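You operate a simulated robot arm through the tools that you are given. There is no shell and no other tool.

You run a simulated robot arm. Do the job below in one go: nothing can be reset, and whatever is moved stays where it is left.

## Task
Push both discs up out of the orange mould and put them in the green tray.
Fine: use the orange lever; lower it again, then free the yellow knob. Where these are worked on the way, their far stop is far enough and under half their travel is too little: orange lever.

The check looks at the end state, three seconds after you hand in, the way a careful person would. Anything else that was tipped, shoved, dropped, spilled or broken makes it a failure.

## Robot
A 7-joint arm with a fingered hand, fixed in place. Base frame: the origin is on the floor under the middle of its stand, x ahead of it, y to its left, z up. Readings come in m, rad, newtons and seconds.
With the tool pointing down near the work surface it reaches from about 0.6 to 0.82 m from the base axis. Its first joint turns from -2.601 to 2.601 rad. Payload 3.5 kg.
The tool frame sits at the grasp point between the pads (the TCP): z along the fingers, y along the line on which they close. The tips reach 0.03 m beyond it. The gripper opens to 0.104 m; its body begins 0.035 m behind the TCP. The gripper is a hand of 4 fingers: y runs from the thumb to the fingers, the wrist lies at [-0.015, -0.11, -0.186] in the tool frame, and closing takes about 1.5 s.
Orientation is that of the tool frame in the base frame, as a unit quaternion [w, x, y, z]. With the fingers straight down and the wrist toward the robot, the tool's x, y and z point along [0, 1, 0], [1, 0, 0] and [0, 0, -1] of the base frame.

## Interface
- The arm moves only by the tool move_arm. Its argument "steps" is a list of rows, each a list of 6 numbers: the shift along the tool's x, y, z in m, then the turn, a rotation vector about the tool's x, y, z in degrees. In form: [[x, y, z, rx, ry, rz], ...]. A call has 1 to 20 rows; each row shifts and turns the commanded pose from where the row before left it, along the tool's axes as they then stand. "hand" is the closure, from 0 (fully open) to 1 (shut), set as the call begins (left out, the last holds). Each row takes 0.2 s and may step no farther than 0.05 m and 0.15 rad from the row before; otherwise, or with a gripper value out of range, the whole call is refused. A pose out of reach is approached as far as the arm can. The call stops where the force on the tool passes 40 N (or 10 N more than at its start, if that is more) or the arm is blocked; 0.2 s more then pass. Each finger travels about 0.045 m/s and halts on what it meets, pressing with about 21 N; the grip force reading is that of the motor and also rises with nothing between the fingers. The clock runs only during rows and for 0.2 s after the last one: add rows that do not move to give the fingers time. The reply holds the time, the measured pose of the TCP, the force on the tool along the base axes, the opening and the grip force, in the units named above and with some noise, with the torque about the TCP (base axes, N m) and any sound that the robot's microphone picked up.
- Cameras (640 x 400 px; columns grow to the right, rows downward): "scene" is fixed at [0.0509, -0.6521, 1.4703]; the picture's right is [0.29, -0.96, 0.00], its down [-0.68, -0.20, -0.70] and it looks along [0.67, 0.20, -0.71] (base axes); focal length 299 px, centre (320, 200). "wrist" rides on the gripper at [0.061, -0.092, -0.13] in the tool frame; the picture's right is [-0.81, 0.28, -0.52], its down [-0.53, -0.71, 0.46] and it looks along [-0.24, 0.64, 0.72] (tool axes); focal length 275 px, centre (320, 200). There is no depth. A picture from a camera that has moved, and an enlarged one, comes with that camera's place and axes in the base frame and with its lens.
- grab_frame(camera): a new picture of that camera. No time passes.
- lift_body(by): slides the trunk up (or, below 0, down) by that many m; the arm rides with it, the base frame stays. It gives what a move gives, with no picture.
- grasp_type(shape): the hand has 4 fingers and takes this shape, open, in about a second: jaw (thumb against the fingers, like two jaws); tri (thumb and two fingers); tip (a fingertip pinch); poke (one finger out to press); point (the index stretched); flat (the hand flat); cup (the hand cupped); fist (a fist). The gripper value then closes the fingers along that shape, each until it touches; the sizes above hold for jaw. It gives what a move gives, with no picture.
- close_up(camera, box): a new picture of the part [left, top, right, bottom] of that camera's present view, enlarged. No time passes.
- finish_job(): hands the job in; it is judged then, once.

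Nothing tells you positions but the pictures and the camera data. Unless the task says otherwise, let go and move clear before handing in.

The tools are called after "Call:" as a command line: name --pt "numbers of a row" for each row, then --argument value for the rest, lists and objects as JSON in quotes. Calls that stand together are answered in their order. move_arm: Moves the arm, as the interface text tells. Its arguments: {"type":"object","properties":{"steps":{"type":"array","items":{"type":"array","items":{"type":"number"}}},"hand":{"type":"number"}},"required":["steps"]} The other tools are called the same way: lift_body (by) moves the trunk up or down; grasp_type (shape) gives the hand a shape; grab_frame (camera) takes a picture; close_up (camera, box) takes an enlarged picture of a part of a camera's view; finish_job () hands the job in.

At the start:

```text
time_s: 0.0
ee_pos: [0.4784, -0.2582, 1.2028]
tool_rot: [0.0, 0.707, 0.707, 0.0]
force: [0.3, -0.1, -0.2]
ft_torque: [0.02, 0.01, -0.01]
finger_gap: 0.1037
grasp_force: 0.1
shape: jaw
trunk travel left (down, up): [-0.55, 0.16]
```

scene: 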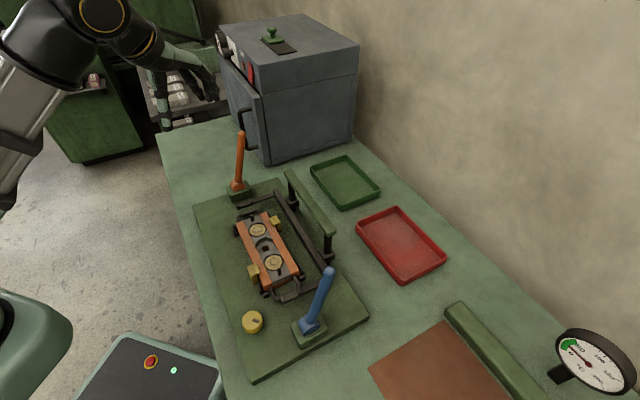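
wrist: 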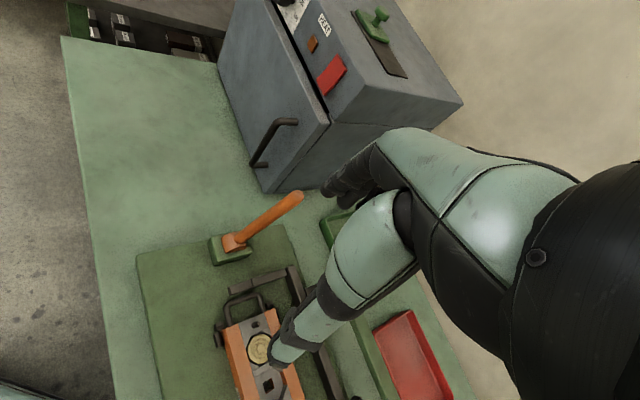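

I see a bench with a green base plate carrying an orange mould with two discs, an orange lever, a blue lever and a yellow knob; behind it are a green tray and a red tray. I'll look closer before moving.

Call:
close_up --camera "scene" --box '[180, 120, 380, 245]'

Call:
close_up --camera "scene" --box '[200, 200, 360, 300]'

Call:
close_up --camera "scene" --box '[200, 270, 380, 382]'

Call:
close_up --camera "wrist" --box '[130, 180, 450, 400]'

```text
3.20 times, centred on (280, 182) of scene
camera zoom: at [0.0509, -0.6521, 1.4703], right [0.29, -0.96, 0.0], down [-0.68, -0.2, -0.7], along [0.67, 0.2, -0.71], focal length 956 px, centre (448, 256)
```

zoom: 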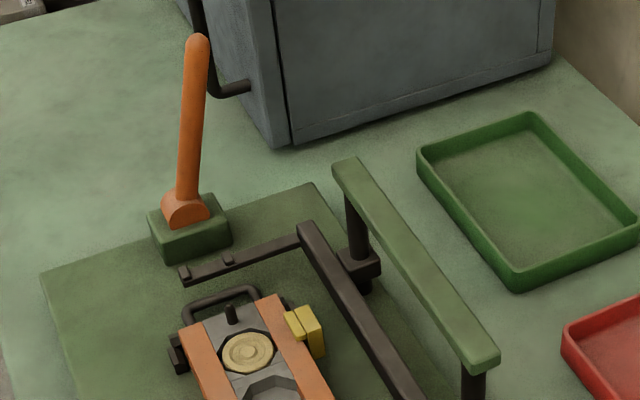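

```text
4.00 times, centred on (280, 250) of scene
camera zoom: at [0.0509, -0.6521, 1.4703], right [0.29, -0.96, 0.0], down [-0.68, -0.2, -0.7], along [0.67, 0.2, -0.71], focal length 1196 px, centre (480, 0)
```

zoom: 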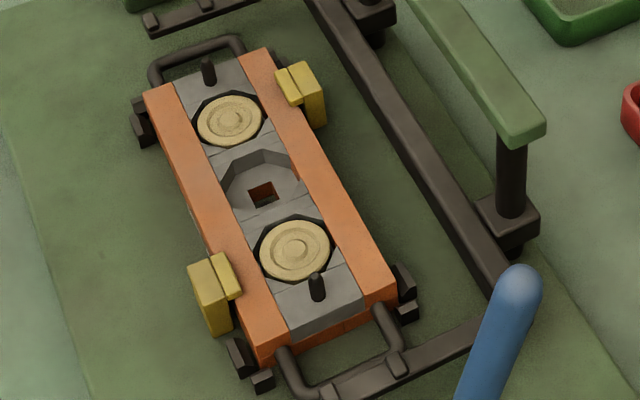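

```text
3.56 times, centred on (290, 326) of scene
camera zoom: at [0.0509, -0.6521, 1.4703], right [0.29, -0.96, 0.0], down [-0.68, -0.2, -0.7], along [0.67, 0.2, -0.71], focal length 1063 px, centre (427, -248)
```

zoom: 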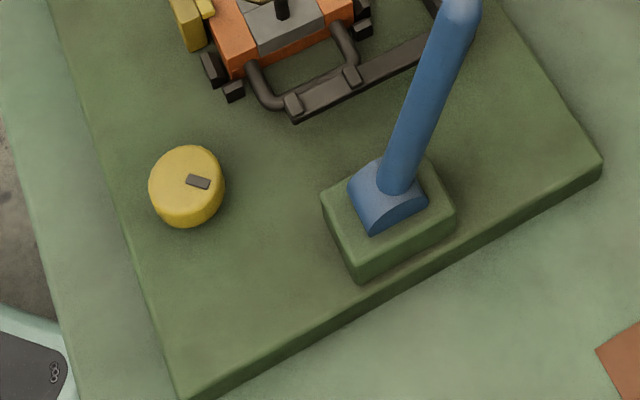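

```text
1.82 times, centred on (290, 290) of wrist
camera zoom: at [0.3865, -0.1954, 1.3323], right [0.28, -0.81, 0.52], down [-0.71, -0.53, -0.46], along [0.64, -0.24, -0.72], focal length 500 px, centre (374, 36)
```

zoom: 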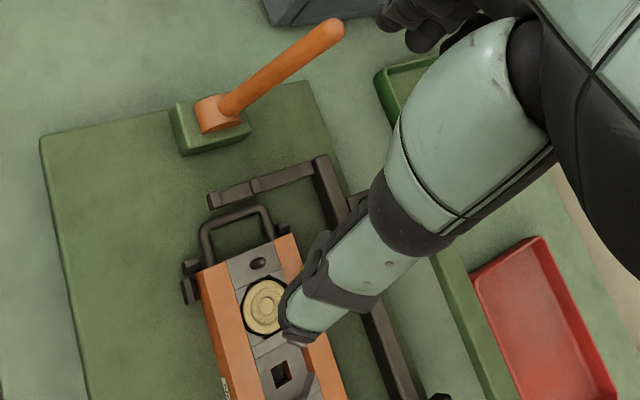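

The bench appears turned about 45° relative to the base frame: the mould sits near [0.44, -0.39, 0.85], the orange lever near [0.60, -0.23], the yellow knob near [0.26, -0.44] and the green tray near [0.79, -0.52]. I'll turn the hand to face the bench and look again with the wrist camera.

Call:
move_arm --pt "0 0 0 0 0 8.5" --pt "0 0 0 0 0 8.5" --pt "0 0 0 0 0 8.5" --pt "0 0 0 0 0 8.5" --pt "0 0 0 0 0 8.5" --pt "0 0 0 0 0 2.5" --pt "0 0 0 0 0 0" --hand 0

Call:
grab_frame --camera "wrist"

Call:
grab_frame --camera "scene"

```text
time_s: 1.6
ee_pos: [0.4779, -0.2582, 1.2031]
tool_rot: [0.0, 0.924, 0.381, 0.0]
force: [-0.3, -1.1, -0.2]
ft_torque: [-0.02, 0.01, -0.02]
finger_gap: 0.1034
grasp_force: 0.1
shape: jaw
trunk travel left (down, up): [-0.55, 0.16]
```

```text
taken
camera wrist: at [0.4571, -0.149, 1.3324], right [-0.38, -0.77, 0.52], down [-0.88, 0.13, -0.46], along [0.28, -0.63, -0.72], focal length 275 px, centre (320, 200)
```

wrist: 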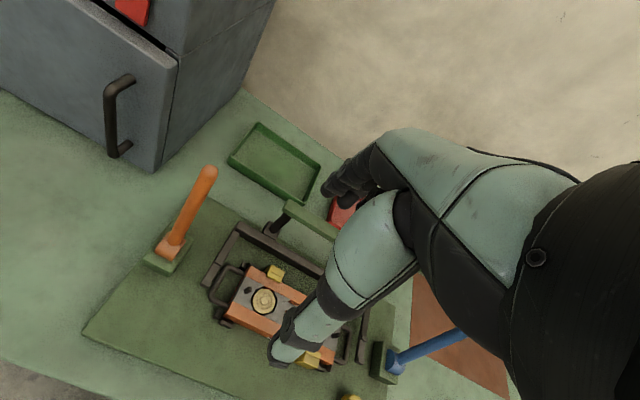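

```text
taken
```

scene: 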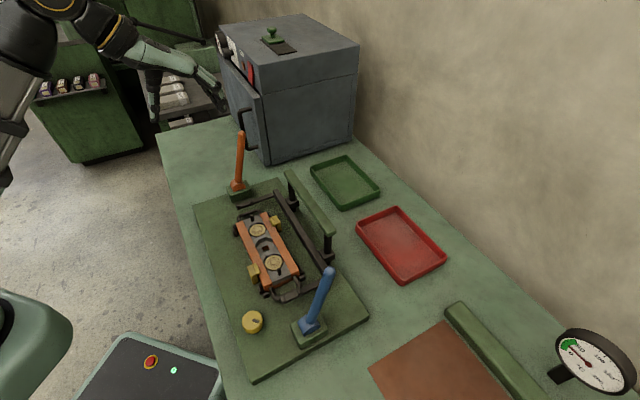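

The hand now faces the bench. I'll shift right along the bench and a bit lower to view the mould, knob and plate from the other side.

Call:
move_arm --pt "-0.042 0 0.015 0 0 0" --pt "-0.042 0 0.015 0 0 0" --pt "-0.042 0 0.015 0 0 0" --pt "-0.042 0 0.015 0 0 0" --pt "-0.042 0 0.015 0 0 0" --pt "-0.042 0 0.015 0 0 0" --pt "0 0 0 0 0 0"

Call:
grab_frame --camera "wrist"

Call:
close_up --camera "wrist" --box '[60, 130, 300, 280]'

Call:
close_up --camera "wrist" --box '[120, 270, 320, 395]'

```text
time_s: 3.2
ee_pos: [0.2963, -0.436, 1.1079]
tool_rot: [0.0, 0.924, 0.382, 0.0]
force: [-0.4, 1.2, -0.5]
ft_torque: [-0.01, -0.04, -0.01]
finger_gap: 0.1038
grasp_force: 0.1
shape: jaw
trunk travel left (down, up): [-0.55, 0.16]
```

```text
taken
camera wrist: at [0.2756, -0.3276, 1.2386], right [-0.38, -0.77, 0.52], down [-0.88, 0.13, -0.46], along [0.28, -0.63, -0.72], focal length 275 px, centre (320, 200)
```

wrist: 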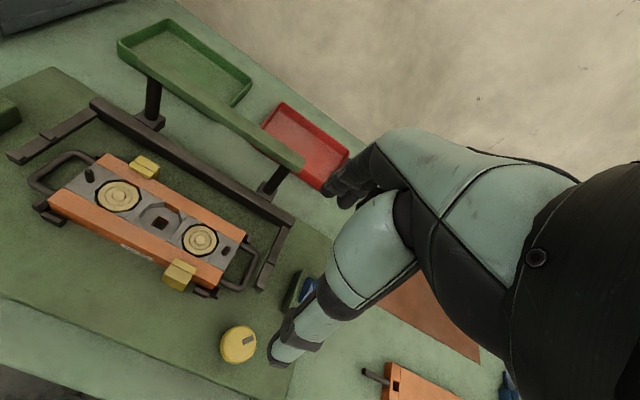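

```text
2.67 times, centred on (180, 205) of wrist
camera zoom: at [0.2756, -0.3276, 1.2386], right [-0.38, -0.77, 0.52], down [-0.88, 0.13, -0.46], along [0.28, -0.63, -0.72], focal length 734 px, centre (693, 187)
```

zoom: 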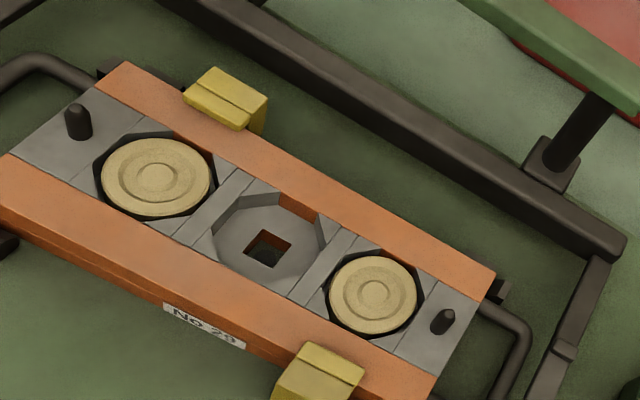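

```text
3.20 times, centred on (220, 332) of wrist
camera zoom: at [0.2756, -0.3276, 1.2386], right [-0.38, -0.77, 0.52], down [-0.88, 0.13, -0.46], along [0.28, -0.63, -0.72], focal length 881 px, centre (640, -224)
```

zoom: 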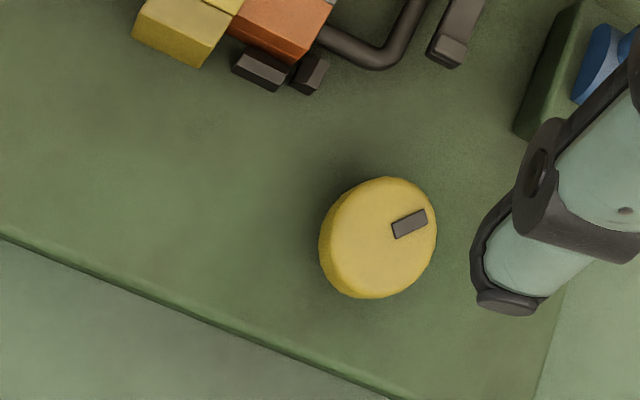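

The discs triangulate to about [0.478, -0.352, 0.852] and [0.397, -0.432, 0.853]; the knob top is near [0.255, -0.446, 0.86]. The orange lever hinge is near [0.603, -0.231, 0.86] and its tip near [0.636, -0.263, 1.036]. I'll zoom into details of the knob, levers and the other orange item on the right.

Call:
close_up --camera "scene" --box '[230, 300, 280, 340]'

Call:
close_up --camera "scene" --box '[210, 120, 290, 210]'

Call:
close_up --camera "wrist" --box '[340, 340, 440, 400]'

Call:
close_up --camera "scene" --box '[280, 140, 460, 300]'

Call:
close_up --camera "scene" --box '[280, 250, 380, 350]'

```text
10.00 times, centred on (255, 320) of scene
camera zoom: at [0.0509, -0.6521, 1.4703], right [0.29, -0.96, 0.0], down [-0.68, -0.2, -0.7], along [0.67, 0.2, -0.71], focal length 2989 px, centre (970, -1000)
```

zoom: 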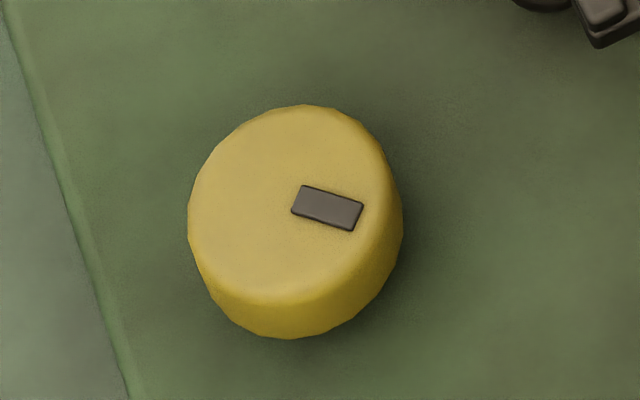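

```text
4.44 times, centred on (250, 165) of scene
camera zoom: at [0.0509, -0.6521, 1.4703], right [0.29, -0.96, 0.0], down [-0.68, -0.2, -0.7], along [0.67, 0.2, -0.71], focal length 1328 px, centre (631, 356)
```

zoom: 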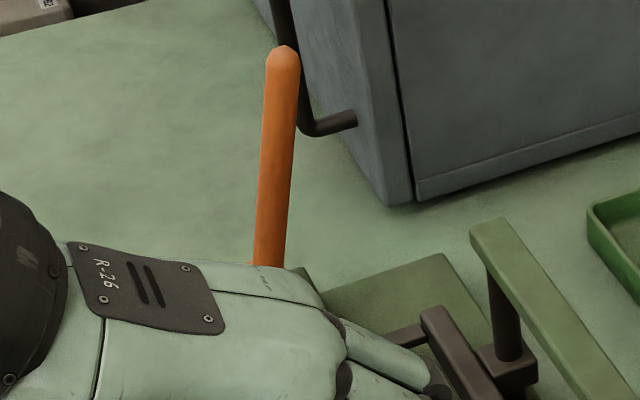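

```text
6.40 times, centred on (390, 370) of wrist
camera zoom: at [0.2756, -0.3276, 1.2386], right [-0.38, -0.77, 0.52], down [-0.88, 0.13, -0.46], along [0.28, -0.63, -0.72], focal length 1762 px, centre (-128, -888)
```

zoom: 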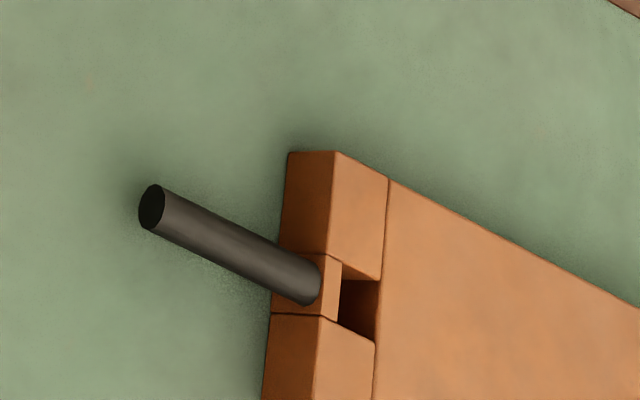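

```text
2.50 times, centred on (370, 220) of scene
camera zoom: at [0.0509, -0.6521, 1.4703], right [0.29, -0.96, 0.0], down [-0.68, -0.2, -0.7], along [0.67, 0.2, -0.71], focal length 747 px, centre (195, 150)
```

zoom: 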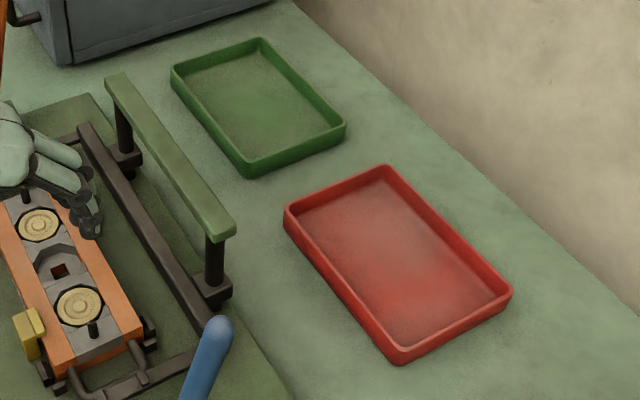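

```text
4.00 times, centred on (330, 300) of scene
camera zoom: at [0.0509, -0.6521, 1.4703], right [0.29, -0.96, 0.0], down [-0.68, -0.2, -0.7], along [0.67, 0.2, -0.71], focal length 1196 px, centre (280, -200)
```

zoom: 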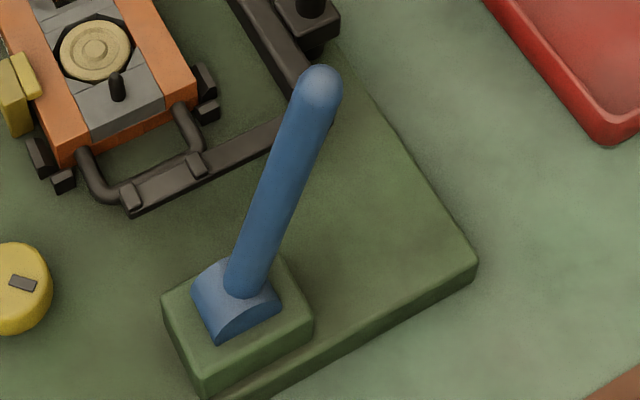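

The lever hinge axis appears to run along the bench, with the lever leaning away from the robot by about 15°. I'll carry the open hand over the lever tip (about 6 cm above) and check with pictures before straddling it.

Call:
move_arm --pt "0 0 -0.03 0 0 0" --pt "0.0363 0.0117 0 0 0 0" --pt "0.0363 0.0117 0 0 0 0" --pt "0.0363 0.0117 0 0 0 0" --pt "0.0363 0.0117 0 0 0 0" --pt "0.0363 0.0117 0 0 0 0" --pt "0.0363 0.0117 0 0 0 0" --pt "0.0363 0.0117 0 0 0 0" --pt "0.0363 0.0117 0 0 0 0" --pt "0.0363 0.0117 0 0 0 0" --pt "0.0363 0.0117 0 0 0 0" --pt "0 0 0 0 0 0"

Call:
grab_frame --camera "wrist"

Call:
close_up --camera "scene" --box '[160, 60, 320, 220]'

```text
time_s: 5.8
ee_pos: [0.6382, -0.2602, 1.1428]
tool_rot: [0.001, 0.924, 0.382, 0.0]
force: [-0.5, -0.3, 0.3]
ft_torque: [0.05, 0.01, 0.01]
finger_gap: 0.1038
grasp_force: 0.0
shape: jaw
trunk travel left (down, up): [-0.55, 0.16]
```

```text
taken
camera wrist: at [0.6166, -0.1513, 1.2719], right [-0.38, -0.77, 0.52], down [-0.88, 0.13, -0.46], along [0.28, -0.63, -0.72], focal length 275 px, centre (320, 200)
```

wrist: 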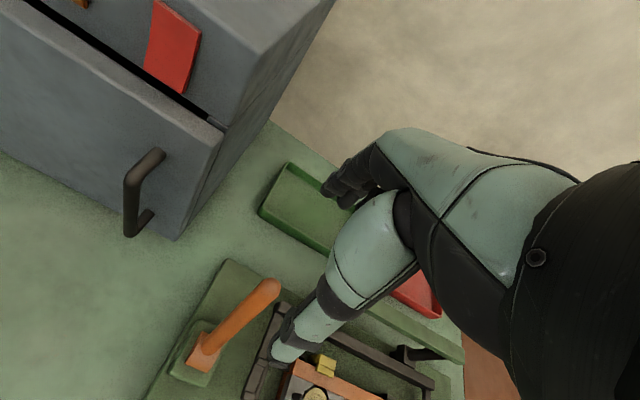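

```text
2.50 times, centred on (240, 140) of scene
camera zoom: at [0.0509, -0.6521, 1.4703], right [0.29, -0.96, 0.0], down [-0.68, -0.2, -0.7], along [0.67, 0.2, -0.71], focal length 747 px, centre (520, 350)
```

zoom: 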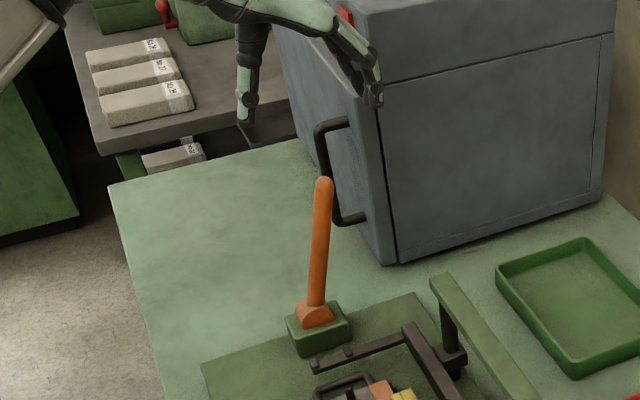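

The wrist view confirms the lever tip lies right between thumb and fingers. I'll descend to straddle the lever with the hand open.

Call:
move_arm --pt "0 0 0.04 0 0 0" --pt "0 0 0.04 0 0 0" --pt "0 0 0.04 0 0 0" --pt "0 0 0 0 0 0" --hand 0

Call:
grab_frame --camera "wrist"

Call:
close_up --camera "scene" --box '[180, 90, 300, 210]'

```text
time_s: 6.8
ee_pos: [0.6369, -0.2616, 1.0218]
tool_rot: [0.0, 0.924, 0.383, 0.0]
force: [-0.3, 0.6, 0.3]
ft_torque: [-0.01, -0.02, 0.04]
finger_gap: 0.104
grasp_force: 0.0
shape: jaw
trunk travel left (down, up): [-0.55, 0.16]
```

```text
taken
camera wrist: at [0.6161, -0.1531, 1.1513], right [-0.38, -0.77, 0.52], down [-0.88, 0.13, -0.46], along [0.28, -0.63, -0.72], focal length 275 px, centre (320, 200)
```

wrist: 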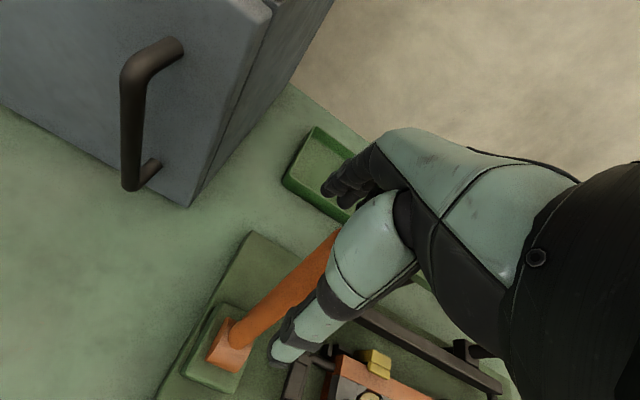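

```text
3.33 times, centred on (240, 150) of scene
camera zoom: at [0.0509, -0.6521, 1.4703], right [0.29, -0.96, 0.0], down [-0.68, -0.2, -0.7], along [0.67, 0.2, -0.71], focal length 996 px, centre (587, 367)
```

zoom: 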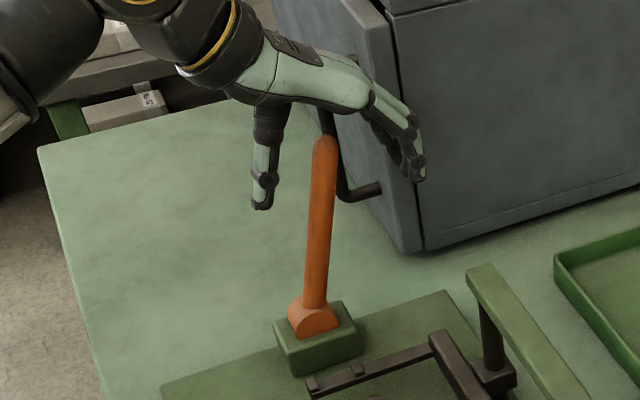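

The hand straddles the lever cleanly. I'll pull toward the robot slowly so the fingers meet the lever, watching force.

Call:
move_arm --pt "0 -0.02 0 0 0 0" --pt "0 -0.02 0 0 0 0" --pt "0 -0.015 0.002 0 0 0" --pt "0 -0.015 0.002 0 0 0" --pt "0 -0.015 0.002 0 0 0" --pt "0 0 0 0 0 0" --hand 0

Call:
close_up --camera "scene" --box '[180, 90, 340, 290]'

```text
time_s: 8.2
ee_pos: [0.5807, -0.2016, 1.0154]
tool_rot: [-0.001, 0.924, 0.383, 0.0]
force: [5.7, 4.3, 6.9]
ft_torque: [-0.3, -0.04, 0.34]
finger_gap: 0.1039
grasp_force: 0.2
shape: jaw
trunk travel left (down, up): [-0.55, 0.16]
```

```text
2.00 times, centred on (260, 190) of scene
camera zoom: at [0.0509, -0.6521, 1.4703], right [0.29, -0.96, 0.0], down [-0.68, -0.2, -0.7], along [0.67, 0.2, -0.71], focal length 598 px, centre (440, 220)
```

zoom: 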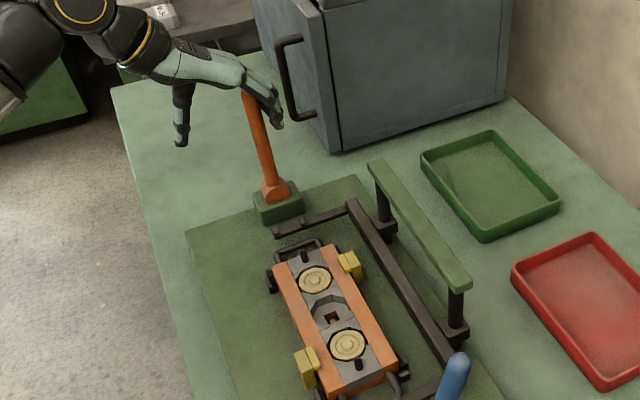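

The lever moves easily toward the robot. I'll continue along its arc.

Call:
move_arm --pt "0 -0.013 0.003 0 0 0" --pt "0 -0.013 0.003 0 0 0" --pt "0 -0.012 0.004 0 0 0" --pt "0 -0.01 0.003 0 0 0" --pt "0 -0.01 0.003 0 0 0" --pt "0 -0.011 0.004 0 0 0" --pt "0 0 0 0 0 0" --hand 0

Call:
close_up --camera "scene" --box '[180, 90, 340, 290]'

```text
time_s: 9.8
ee_pos: [0.5298, -0.1536, 0.9969]
tool_rot: [0.001, 0.924, 0.382, 0.0]
force: [0.4, -0.7, -0.7]
ft_torque: [-0.04, 0.01, 0.0]
finger_gap: 0.1038
grasp_force: 0.0
shape: jaw
trunk travel left (down, up): [-0.55, 0.16]
```

```text
2.00 times, centred on (260, 190) of scene
camera zoom: at [0.0509, -0.6521, 1.4703], right [0.29, -0.96, 0.0], down [-0.68, -0.2, -0.7], along [0.67, 0.2, -0.71], focal length 598 px, centre (440, 220)
```

zoom: 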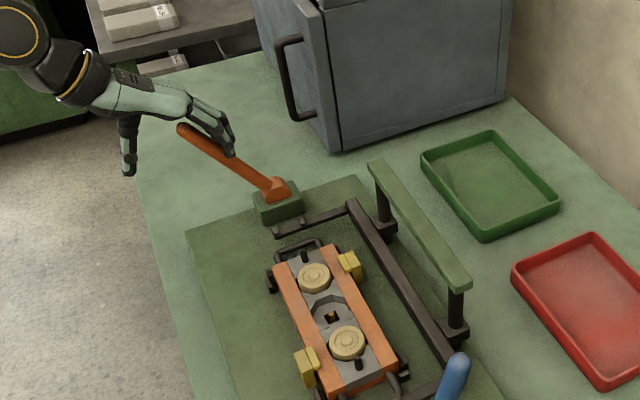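

The discs have risen and the lever leans about 30° toward the robot. I'll push gently further to find out whether this is the far stop.

Call:
move_arm --pt "0 -0.008 0.002 0 0 0" --pt "0 -0.008 0.003 0 0 0" --pt "0 -0.008 0.003 0 0 0" --pt "0 0 0 0 0 0" --hand 0

Call:
close_up --camera "scene" --box '[180, 90, 340, 290]'

```text
time_s: 10.8
ee_pos: [0.5239, -0.138, 0.9923]
tool_rot: [0.001, 0.924, 0.383, 0.0]
force: [-0.8, -7.3, 4.0]
ft_torque: [-0.39, -0.13, -0.35]
finger_gap: 0.1039
grasp_force: 0.1
shape: jaw
out of reach, approached as far as the arm can: row 2, 3
trunk travel left (down, up): [-0.55, 0.16]
```

```text
2.00 times, centred on (260, 190) of scene
camera zoom: at [0.0509, -0.6521, 1.4703], right [0.29, -0.96, 0.0], down [-0.68, -0.2, -0.7], along [0.67, 0.2, -0.71], focal length 598 px, centre (440, 220)
```

zoom: 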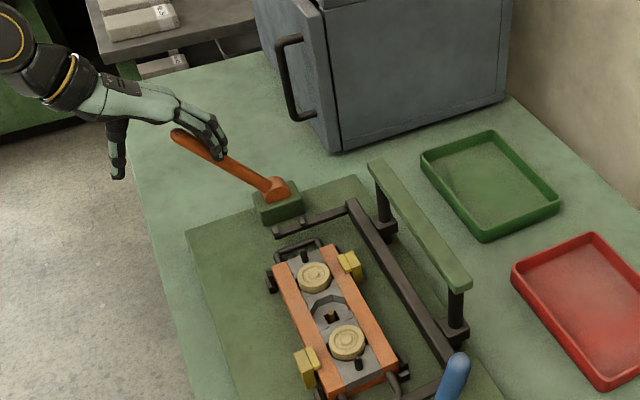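

The arm hit its inner reach limit rather than the lever's stop. I'll tilt the fingers toward the robot, which gains about 5 cm of room, then continue the pull.

Call:
move_arm --pt "0 0.008 0 8 0 0" --pt "0 0.006 0 8 0 0" --pt "0 -0.01 0.004 0 0 0" --pt "0 -0.01 0.006 0 0 0" --pt "0 0 0 0 0 0" --hand 0

Call:
close_up --camera "scene" --box '[180, 90, 340, 290]'

```text
time_s: 12.0
ee_pos: [0.5191, -0.1342, 0.988]
tool_rot: [-0.128, 0.915, 0.379, -0.053]
force: [5.7, -11.5, 26.6]
ft_torque: [-2.18, -1.4, -0.19]
finger_gap: 0.1041
grasp_force: 0.0
shape: jaw
trunk travel left (down, up): [-0.55, 0.16]
```

```text
2.00 times, centred on (260, 190) of scene
camera zoom: at [0.0509, -0.6521, 1.4703], right [0.29, -0.96, 0.0], down [-0.68, -0.2, -0.7], along [0.67, 0.2, -0.71], focal length 598 px, centre (440, 220)
```

zoom: 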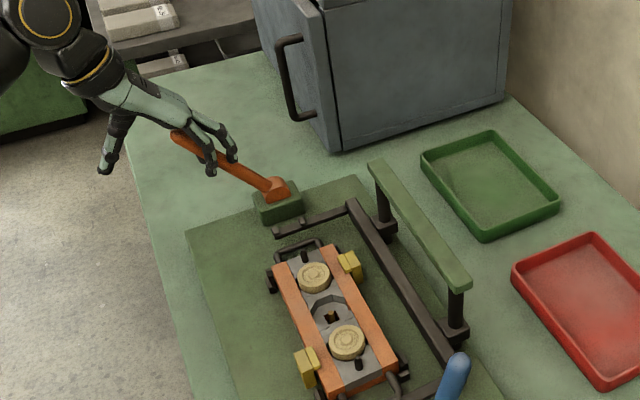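

The force rose to about 29 N with no further lever movement, so the lever is at its far stop (about 49° of travel) and both discs stand proud. I'll back off and lift the hand clear, then inspect.

Call:
move_arm --pt "0 0.0115 -0.003 0 0 0" --pt "0 -0.011 -0.0385 0 0 0" --pt "0 -0.011 -0.0385 0 0 0" --pt "0 -0.011 -0.0385 0 0 0" --pt "0 0 0 -8 0 0" --pt "0 0 0 -8 0 0" --pt "0 0 0 0 0 0" --hand 0

Call:
close_up --camera "scene" --box '[180, 90, 340, 290]'

Call:
close_up --camera "scene" --box '[220, 200, 320, 300]'

```text
time_s: 13.6
ee_pos: [0.5255, -0.1404, 1.1058]
tool_rot: [0.0, 0.924, 0.382, 0.0]
force: [-0.5, -0.3, -0.6]
ft_torque: [-0.01, -0.01, 0.02]
finger_gap: 0.1039
grasp_force: 0.0
shape: jaw
trunk travel left (down, up): [-0.55, 0.16]
```

```text
2.00 times, centred on (260, 190) of scene
camera zoom: at [0.0509, -0.6521, 1.4703], right [0.29, -0.96, 0.0], down [-0.68, -0.2, -0.7], along [0.67, 0.2, -0.71], focal length 598 px, centre (440, 220)
```

zoom: 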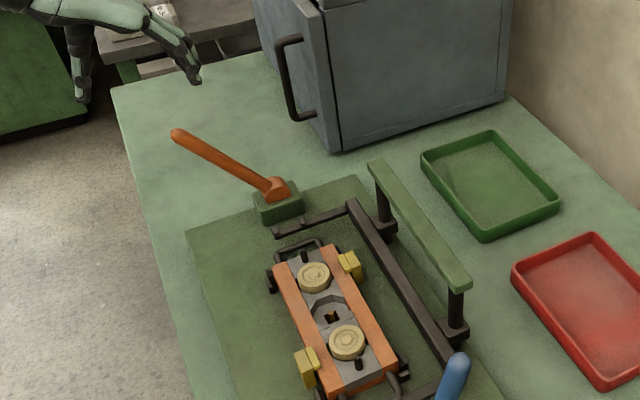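

```text
4.00 times, centred on (270, 250) of scene
camera zoom: at [0.0509, -0.6521, 1.4703], right [0.29, -0.96, 0.0], down [-0.68, -0.2, -0.7], along [0.67, 0.2, -0.71], focal length 1196 px, centre (520, 0)
```

zoom: 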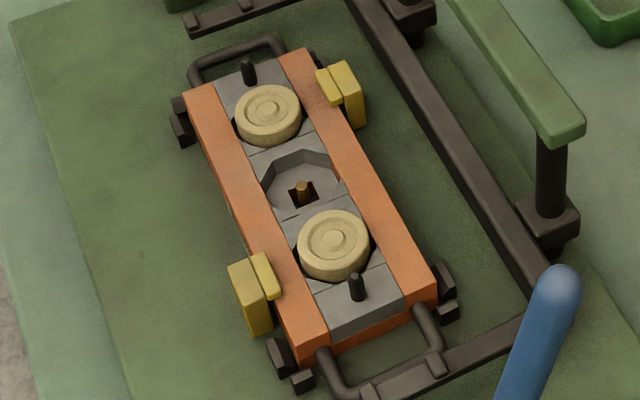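

Both discs are raised about 1 cm and the lever stays at its far stop. I'll move to the earlier viewpoint over the mould's right end, see the discs from there, and look at how the tip-pinch shape appears.

Call:
move_arm --pt "-0.0465 0.006 0 0 0 0" --pt "-0.0465 0.006 0 0 0 0" --pt "-0.0465 0.006 0 0 0 0" --pt "-0.0465 0.006 0 0 0 0" --pt "-0.0465 0.006 0 0 0 0" --pt "-0.0465 0.006 0 0 0 0" --pt "-0.0465 0.006 0 0 0 0" --pt "-0.0465 0.006 0 0 0 0" --pt "0 0 0 0 0 0" --hand 0

Call:
close_up --camera "wrist" --box '[60, 130, 300, 280]'

Call:
grasp_type --shape "tip"

Call:
grab_frame --camera "wrist"

Call:
close_up --camera "scene" --box '[160, 100, 360, 300]'

```text
time_s: 15.6
ee_pos: [0.2987, -0.4378, 1.1064]
tool_rot: [0.0, 0.924, 0.382, 0.0]
force: [0.2, 0.9, -0.6]
ft_torque: [-0.01, -0.01, -0.03]
finger_gap: 0.1039
grasp_force: 0.1
shape: jaw
trunk travel left (down, up): [-0.55, 0.16]
```

```text
2.67 times, centred on (180, 205) of wrist
camera zoom: at [0.2765, -0.3291, 1.2361], right [-0.38, -0.77, 0.52], down [-0.88, 0.13, -0.46], along [0.28, -0.63, -0.72], focal length 734 px, centre (693, 187)
```

zoom: 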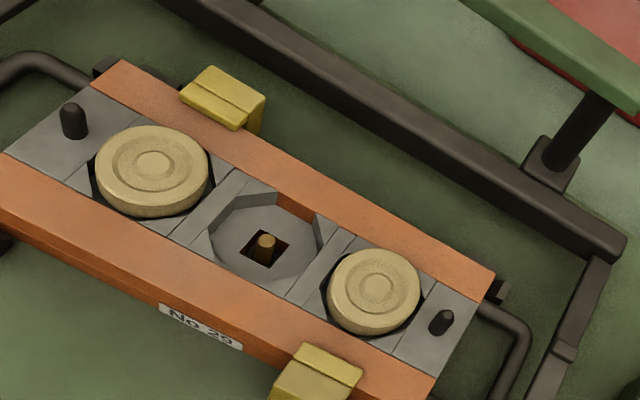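

```text
time_s: 16.5
ee_pos: [0.2989, -0.4384, 1.1054]
tool_rot: [-0.001, 0.924, 0.383, 0.0]
force: [0.4, -0.3, -0.5]
ft_torque: [-0.01, 0.05, 0.01]
finger_gap: 0.104
grasp_force: 0.1
shape: tip
trunk travel left (down, up): [-0.55, 0.16]
```

```text
taken
camera wrist: at [0.277, -0.3287, 1.2362], right [-0.38, -0.77, 0.52], down [-0.88, 0.13, -0.46], along [0.28, -0.63, -0.72], focal length 275 px, centre (320, 200)
```

wrist: 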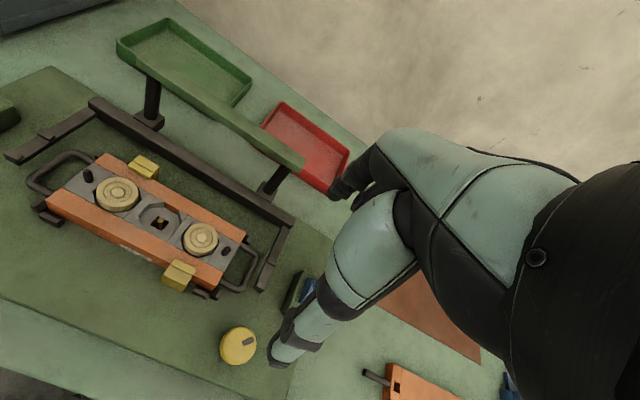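

```text
2.00 times, centred on (260, 200) of scene
camera zoom: at [0.0509, -0.6521, 1.4703], right [0.29, -0.96, 0.0], down [-0.68, -0.2, -0.7], along [0.67, 0.2, -0.71], focal length 598 px, centre (440, 200)
```

zoom: 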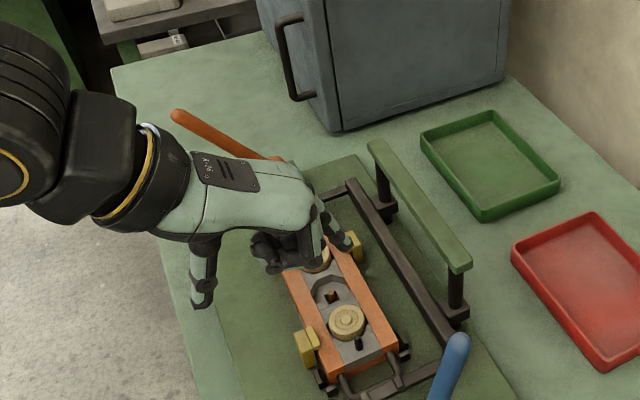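

The tip shape keeps thumb and index opposed with the other fingers folded. Let me compare with the tri shape.

Call:
grasp_type --shape "tri"

Call:
close_up --camera "scene" --box '[230, 190, 350, 270]'

Call:
close_up --camera "wrist" --box '[240, 120, 440, 380]'

```text
time_s: 17.4
ee_pos: [0.2979, -0.4379, 1.1057]
tool_rot: [0.0, 0.924, 0.383, -0.001]
force: [0.0, 0.4, -0.6]
ft_torque: [0.03, -0.02, -0.01]
finger_gap: 0.1036
grasp_force: 0.0
shape: tri
trunk travel left (down, up): [-0.55, 0.16]
```

```text
5.00 times, centred on (290, 230) of scene
camera zoom: at [0.0509, -0.6521, 1.4703], right [0.29, -0.96, 0.0], down [-0.68, -0.2, -0.7], along [0.67, 0.2, -0.71], focal length 1494 px, centre (470, 50)
```

zoom: 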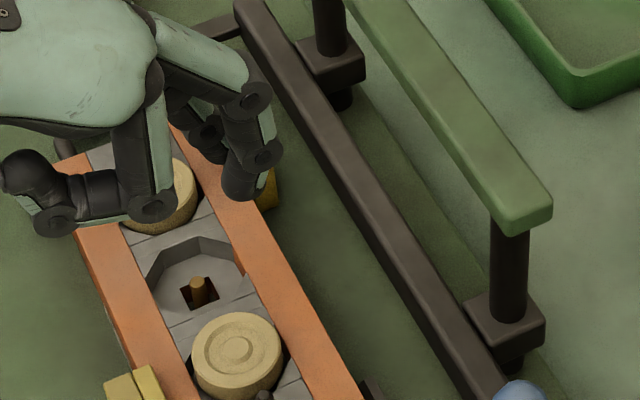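

```text
1.54 times, centred on (340, 250) of wrist
camera zoom: at [0.277, -0.3287, 1.2362], right [-0.38, -0.77, 0.52], down [-0.88, 0.13, -0.46], along [0.28, -0.63, -0.72], focal length 424 px, centre (289, 123)
```

zoom: 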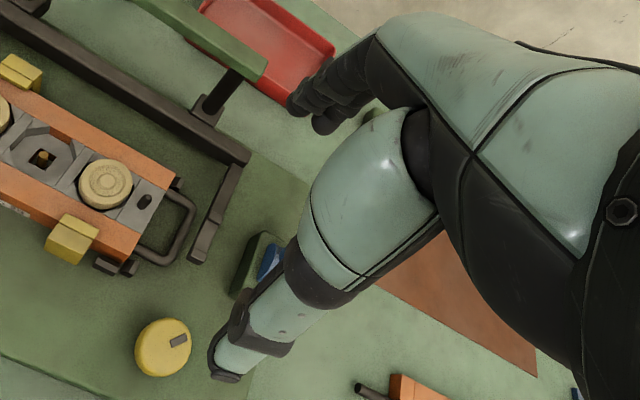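

The tri shape folds one finger on the right side under the palm. I'll go back to jaw and zoom in to learn where the finger pads sit relative to the tool frame.

Call:
grasp_type --shape "jaw"

Call:
close_up --camera "scene" --box '[210, 170, 350, 270]'

Call:
close_up --camera "wrist" --box '[240, 120, 440, 380]'

```text
time_s: 18.3
ee_pos: [0.2991, -0.437, 1.1069]
tool_rot: [0.0, 0.924, 0.382, 0.001]
force: [0.3, -0.9, -0.4]
ft_torque: [0.0, -0.01, 0.01]
finger_gap: 0.1038
grasp_force: 0.1
shape: jaw
trunk travel left (down, up): [-0.55, 0.16]
```

```text
4.00 times, centred on (280, 220) of scene
camera zoom: at [0.0509, -0.6521, 1.4703], right [0.29, -0.96, 0.0], down [-0.68, -0.2, -0.7], along [0.67, 0.2, -0.71], focal length 1196 px, centre (480, 120)
```

zoom: 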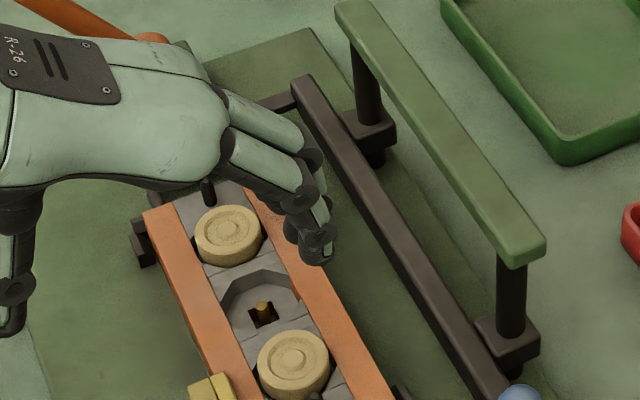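

```text
1.54 times, centred on (340, 250) of wrist
camera zoom: at [0.277, -0.3287, 1.2362], right [-0.38, -0.77, 0.52], down [-0.88, 0.13, -0.46], along [0.28, -0.63, -0.72], focal length 424 px, centre (289, 123)
```

zoom: 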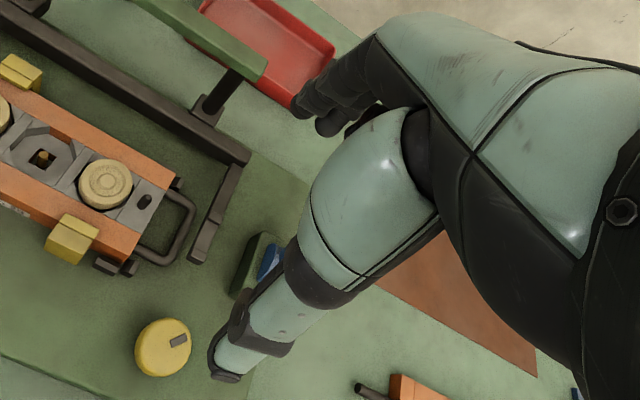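

Three fingers sit at roughly x = -0.027, 0, +0.027 in the tool frame opposite the thumb. Now I need the exposed height of the discs relative to the yellow clamps and pegs, so I'll zoom in hard.

Call:
close_up --camera "scene" --box '[240, 240, 304, 280]'

Call:
close_up --camera "scene" --box '[235, 210, 299, 250]'

Call:
close_up --camera "wrist" --box '[80, 145, 176, 205]'

Call:
close_up --camera "wrist" --box '[150, 200, 246, 300]'

```text
10.00 times, centred on (272, 260) of scene
camera zoom: at [0.0509, -0.6521, 1.4703], right [0.29, -0.96, 0.0], down [-0.68, -0.2, -0.7], along [0.67, 0.2, -0.71], focal length 2989 px, centre (800, -400)
```

zoom: 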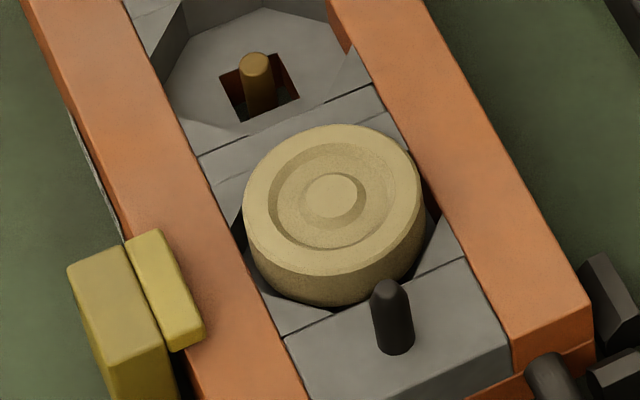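

```text
10.00 times, centred on (267, 230) of scene
camera zoom: at [0.0509, -0.6521, 1.4703], right [0.29, -0.96, 0.0], down [-0.68, -0.2, -0.7], along [0.67, 0.2, -0.71], focal length 2989 px, centre (850, -100)
```

zoom: 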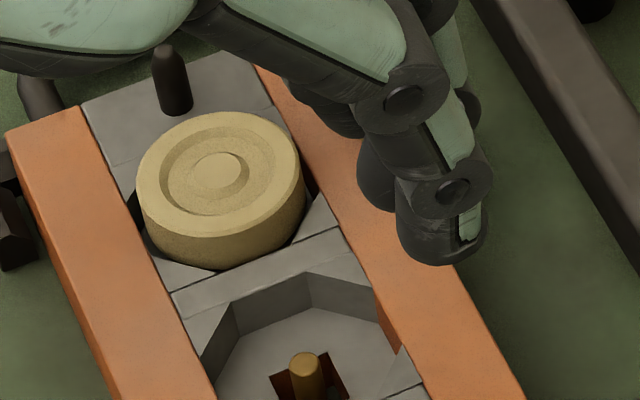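

```text
6.67 times, centred on (128, 175) of wrist
camera zoom: at [0.277, -0.3287, 1.2362], right [-0.38, -0.77, 0.52], down [-0.88, 0.13, -0.46], along [0.28, -0.63, -0.72], focal length 1835 px, centre (1600, 367)
```

zoom: 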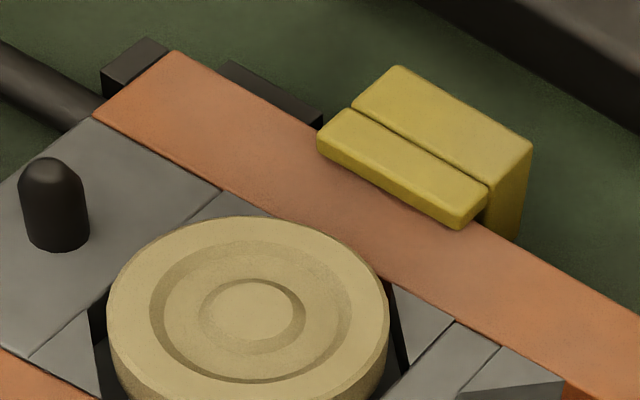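

```text
4.00 times, centred on (198, 250) of wrist
camera zoom: at [0.277, -0.3287, 1.2362], right [-0.38, -0.77, 0.52], down [-0.88, 0.13, -0.46], along [0.28, -0.63, -0.72], focal length 1101 px, centre (808, 0)
```

zoom: 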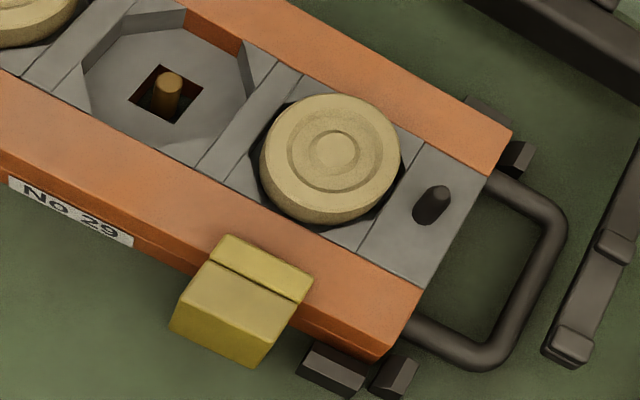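

The discs stand about 11 mm proud, the yellow clamps overlap only the outer few mm of the bars, and the pegs are ~36 mm from disc centres. A two-digit pinch turned ~35° would clear both clamps and pegs, so I'll check where the tip pinch actually meets.

Call:
grasp_type --shape "tip"

Call:
move_arm --pt "0 0 0 0 0 0" --pt "0 0 0 0 0 0" --pt "0 0 0 0 0 0" --pt "0 0 0 0 0 0" --pt "0 0 0 0 0 0" --pt "0 0 0 0 0 0" --pt "0 0 0 0 0 0" --hand 0.5

Call:
close_up --camera "scene" --box '[200, 170, 328, 270]'

Call:
close_up --camera "wrist" --box '[240, 120, 440, 380]'

```text
time_s: 19.2
ee_pos: [0.2985, -0.4375, 1.1062]
tool_rot: [0.001, 0.924, 0.383, 0.0]
force: [1.0, 0.2, -1.2]
ft_torque: [0.01, -0.02, 0.01]
finger_gap: 0.1037
grasp_force: 0.1
shape: tip
trunk travel left (down, up): [-0.55, 0.16]
```

```text
time_s: 20.8
ee_pos: [0.2987, -0.4377, 1.1075]
tool_rot: [0.0, 0.924, 0.382, 0.0]
force: [-0.8, -0.2, -1.3]
ft_torque: [0.0, -0.01, 0.0]
finger_gap: 0.0524
grasp_force: 0.0
shape: tip
trunk travel left (down, up): [-0.55, 0.16]
```

```text
4.00 times, centred on (264, 220) of scene
camera zoom: at [0.0509, -0.6521, 1.4703], right [0.29, -0.96, 0.0], down [-0.68, -0.2, -0.7], along [0.67, 0.2, -0.71], focal length 1196 px, centre (544, 120)
```

zoom: 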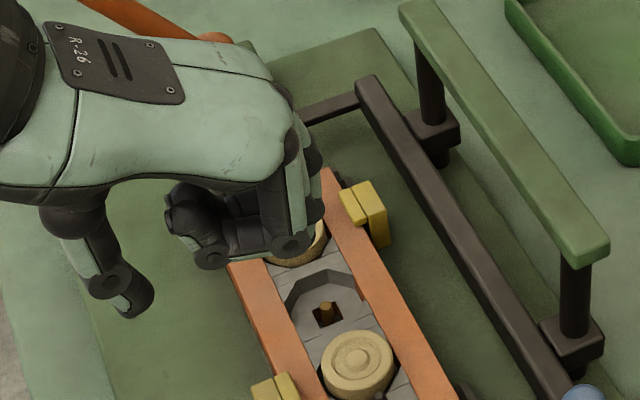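

```text
1.54 times, centred on (340, 250) of wrist
camera zoom: at [0.277, -0.3287, 1.2362], right [-0.38, -0.77, 0.52], down [-0.88, 0.13, -0.46], along [0.28, -0.63, -0.72], focal length 424 px, centre (289, 123)
```

zoom: 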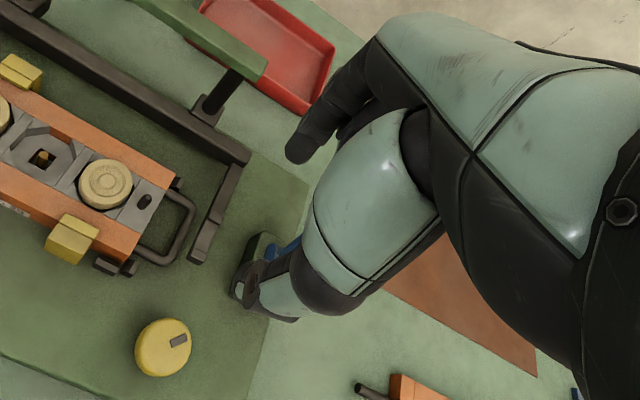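

The tip pinch meets at tool x ≈ 0 with thumb and index symmetric about the TCP, and the folded fingers stay about 4 cm above the tips. I'll open the hand, move above the right disc (about e1 0.587, i.e. [0.397, -0.432]) and turn 35° so the pinch clears clamp and peg.

Call:
move_arm --pt "0.0365 0.033 0 0 0 0" --pt "0.0365 0.033 0 0 0 0" --pt "0 0 0.03 0 0 7" --pt "0 0 0.03 0 0 7" --pt "0 0 0.03 0 0 7" --pt "0 0 0.02 0 0 7" --pt "0 0 0.01 0 0 7" --pt "0 0 0 0 0 0" --hand 0.35

Call:
grab_frame --camera "wrist"

Call:
close_up --camera "scene" --box '[200, 190, 328, 290]'

```text
time_s: 22.6
ee_pos: [0.3967, -0.4328, 0.9838]
tool_rot: [0.001, 0.996, 0.086, 0.0]
force: [1.3, -0.4, -0.1]
ft_torque: [-0.04, -0.01, 0.01]
finger_gap: 0.0672
grasp_force: 0.1
shape: tip
trunk travel left (down, up): [-0.55, 0.16]
```

```text
taken
camera wrist: at [0.4409, -0.3312, 1.1152], right [-0.75, -0.41, 0.52], down [-0.65, 0.61, -0.46], along [-0.13, -0.68, -0.72], focal length 275 px, centre (320, 200)
```

wrist: 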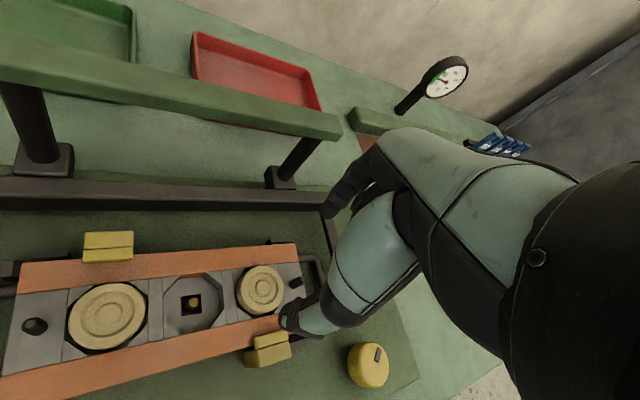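

```text
4.00 times, centred on (264, 240) of scene
camera zoom: at [0.0509, -0.6521, 1.4703], right [0.29, -0.96, 0.0], down [-0.68, -0.2, -0.7], along [0.67, 0.2, -0.71], focal length 1196 px, centre (544, 40)
```

zoom: 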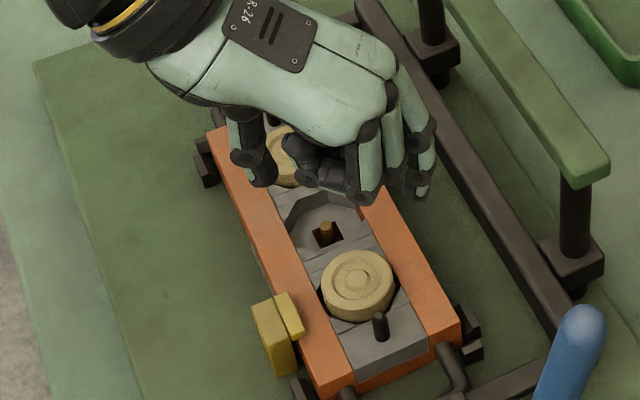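

The disc centre sits exactly under the tool axis in the wrist view. I'll narrow the gap slightly and descend to just above disc level, then check.

Call:
move_arm --pt "0 0 0 0 0 0" --pt "0 0 0 0 0 0" --pt "0 0 0.03 0 0 0" --pt "0 0 0.03 0 0 0" --pt "0 0 0.014 0 0 0" --pt "0 0 0 0 0 0" --hand 0.45

Call:
grab_frame --camera "wrist"

Call:
close_up --camera "scene" --box '[220, 215, 316, 275]'

Call:
close_up --camera "wrist" --box '[220, 160, 380, 340]'

```text
time_s: 24.0
ee_pos: [0.3958, -0.4348, 0.9117]
tool_rot: [0.0, 0.996, 0.088, 0.0]
force: [0.5, 0.7, 0.4]
ft_torque: [-0.01, 0.03, 0.01]
finger_gap: 0.0578
grasp_force: 0.0
shape: tip
trunk travel left (down, up): [-0.55, 0.16]
```

```text
taken
camera wrist: at [0.4403, -0.3321, 1.0426], right [-0.75, -0.41, 0.52], down [-0.65, 0.61, -0.46], along [-0.13, -0.68, -0.72], focal length 275 px, centre (320, 200)
```

wrist: 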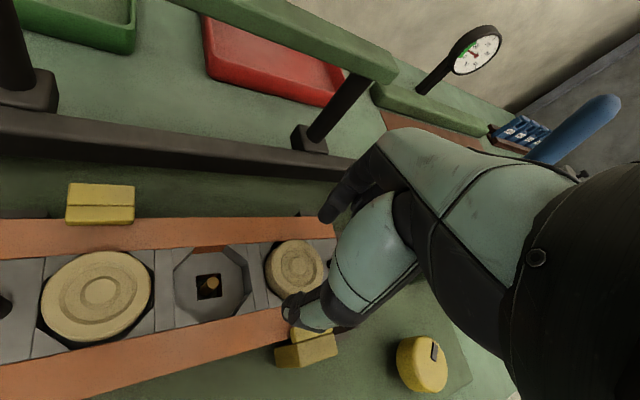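

```text
6.67 times, centred on (268, 245) of scene
camera zoom: at [0.0509, -0.6521, 1.4703], right [0.29, -0.96, 0.0], down [-0.68, -0.2, -0.7], along [0.67, 0.2, -0.71], focal length 1993 px, centre (667, -100)
```

zoom: 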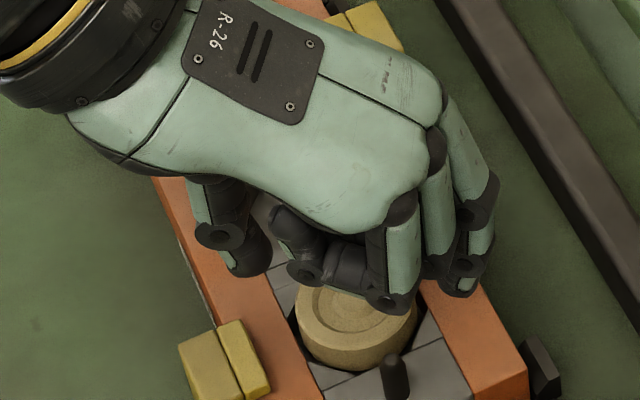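

```text
2.22 times, centred on (300, 250) of wrist
camera zoom: at [0.4403, -0.3321, 1.0426], right [-0.75, -0.41, 0.52], down [-0.65, 0.61, -0.46], along [-0.13, -0.68, -0.72], focal length 612 px, centre (364, 89)
```

zoom: 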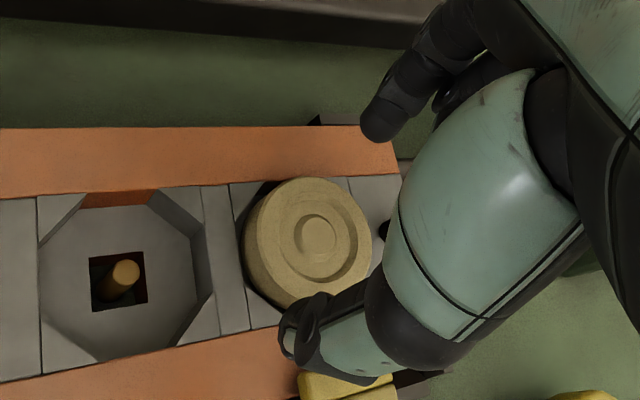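

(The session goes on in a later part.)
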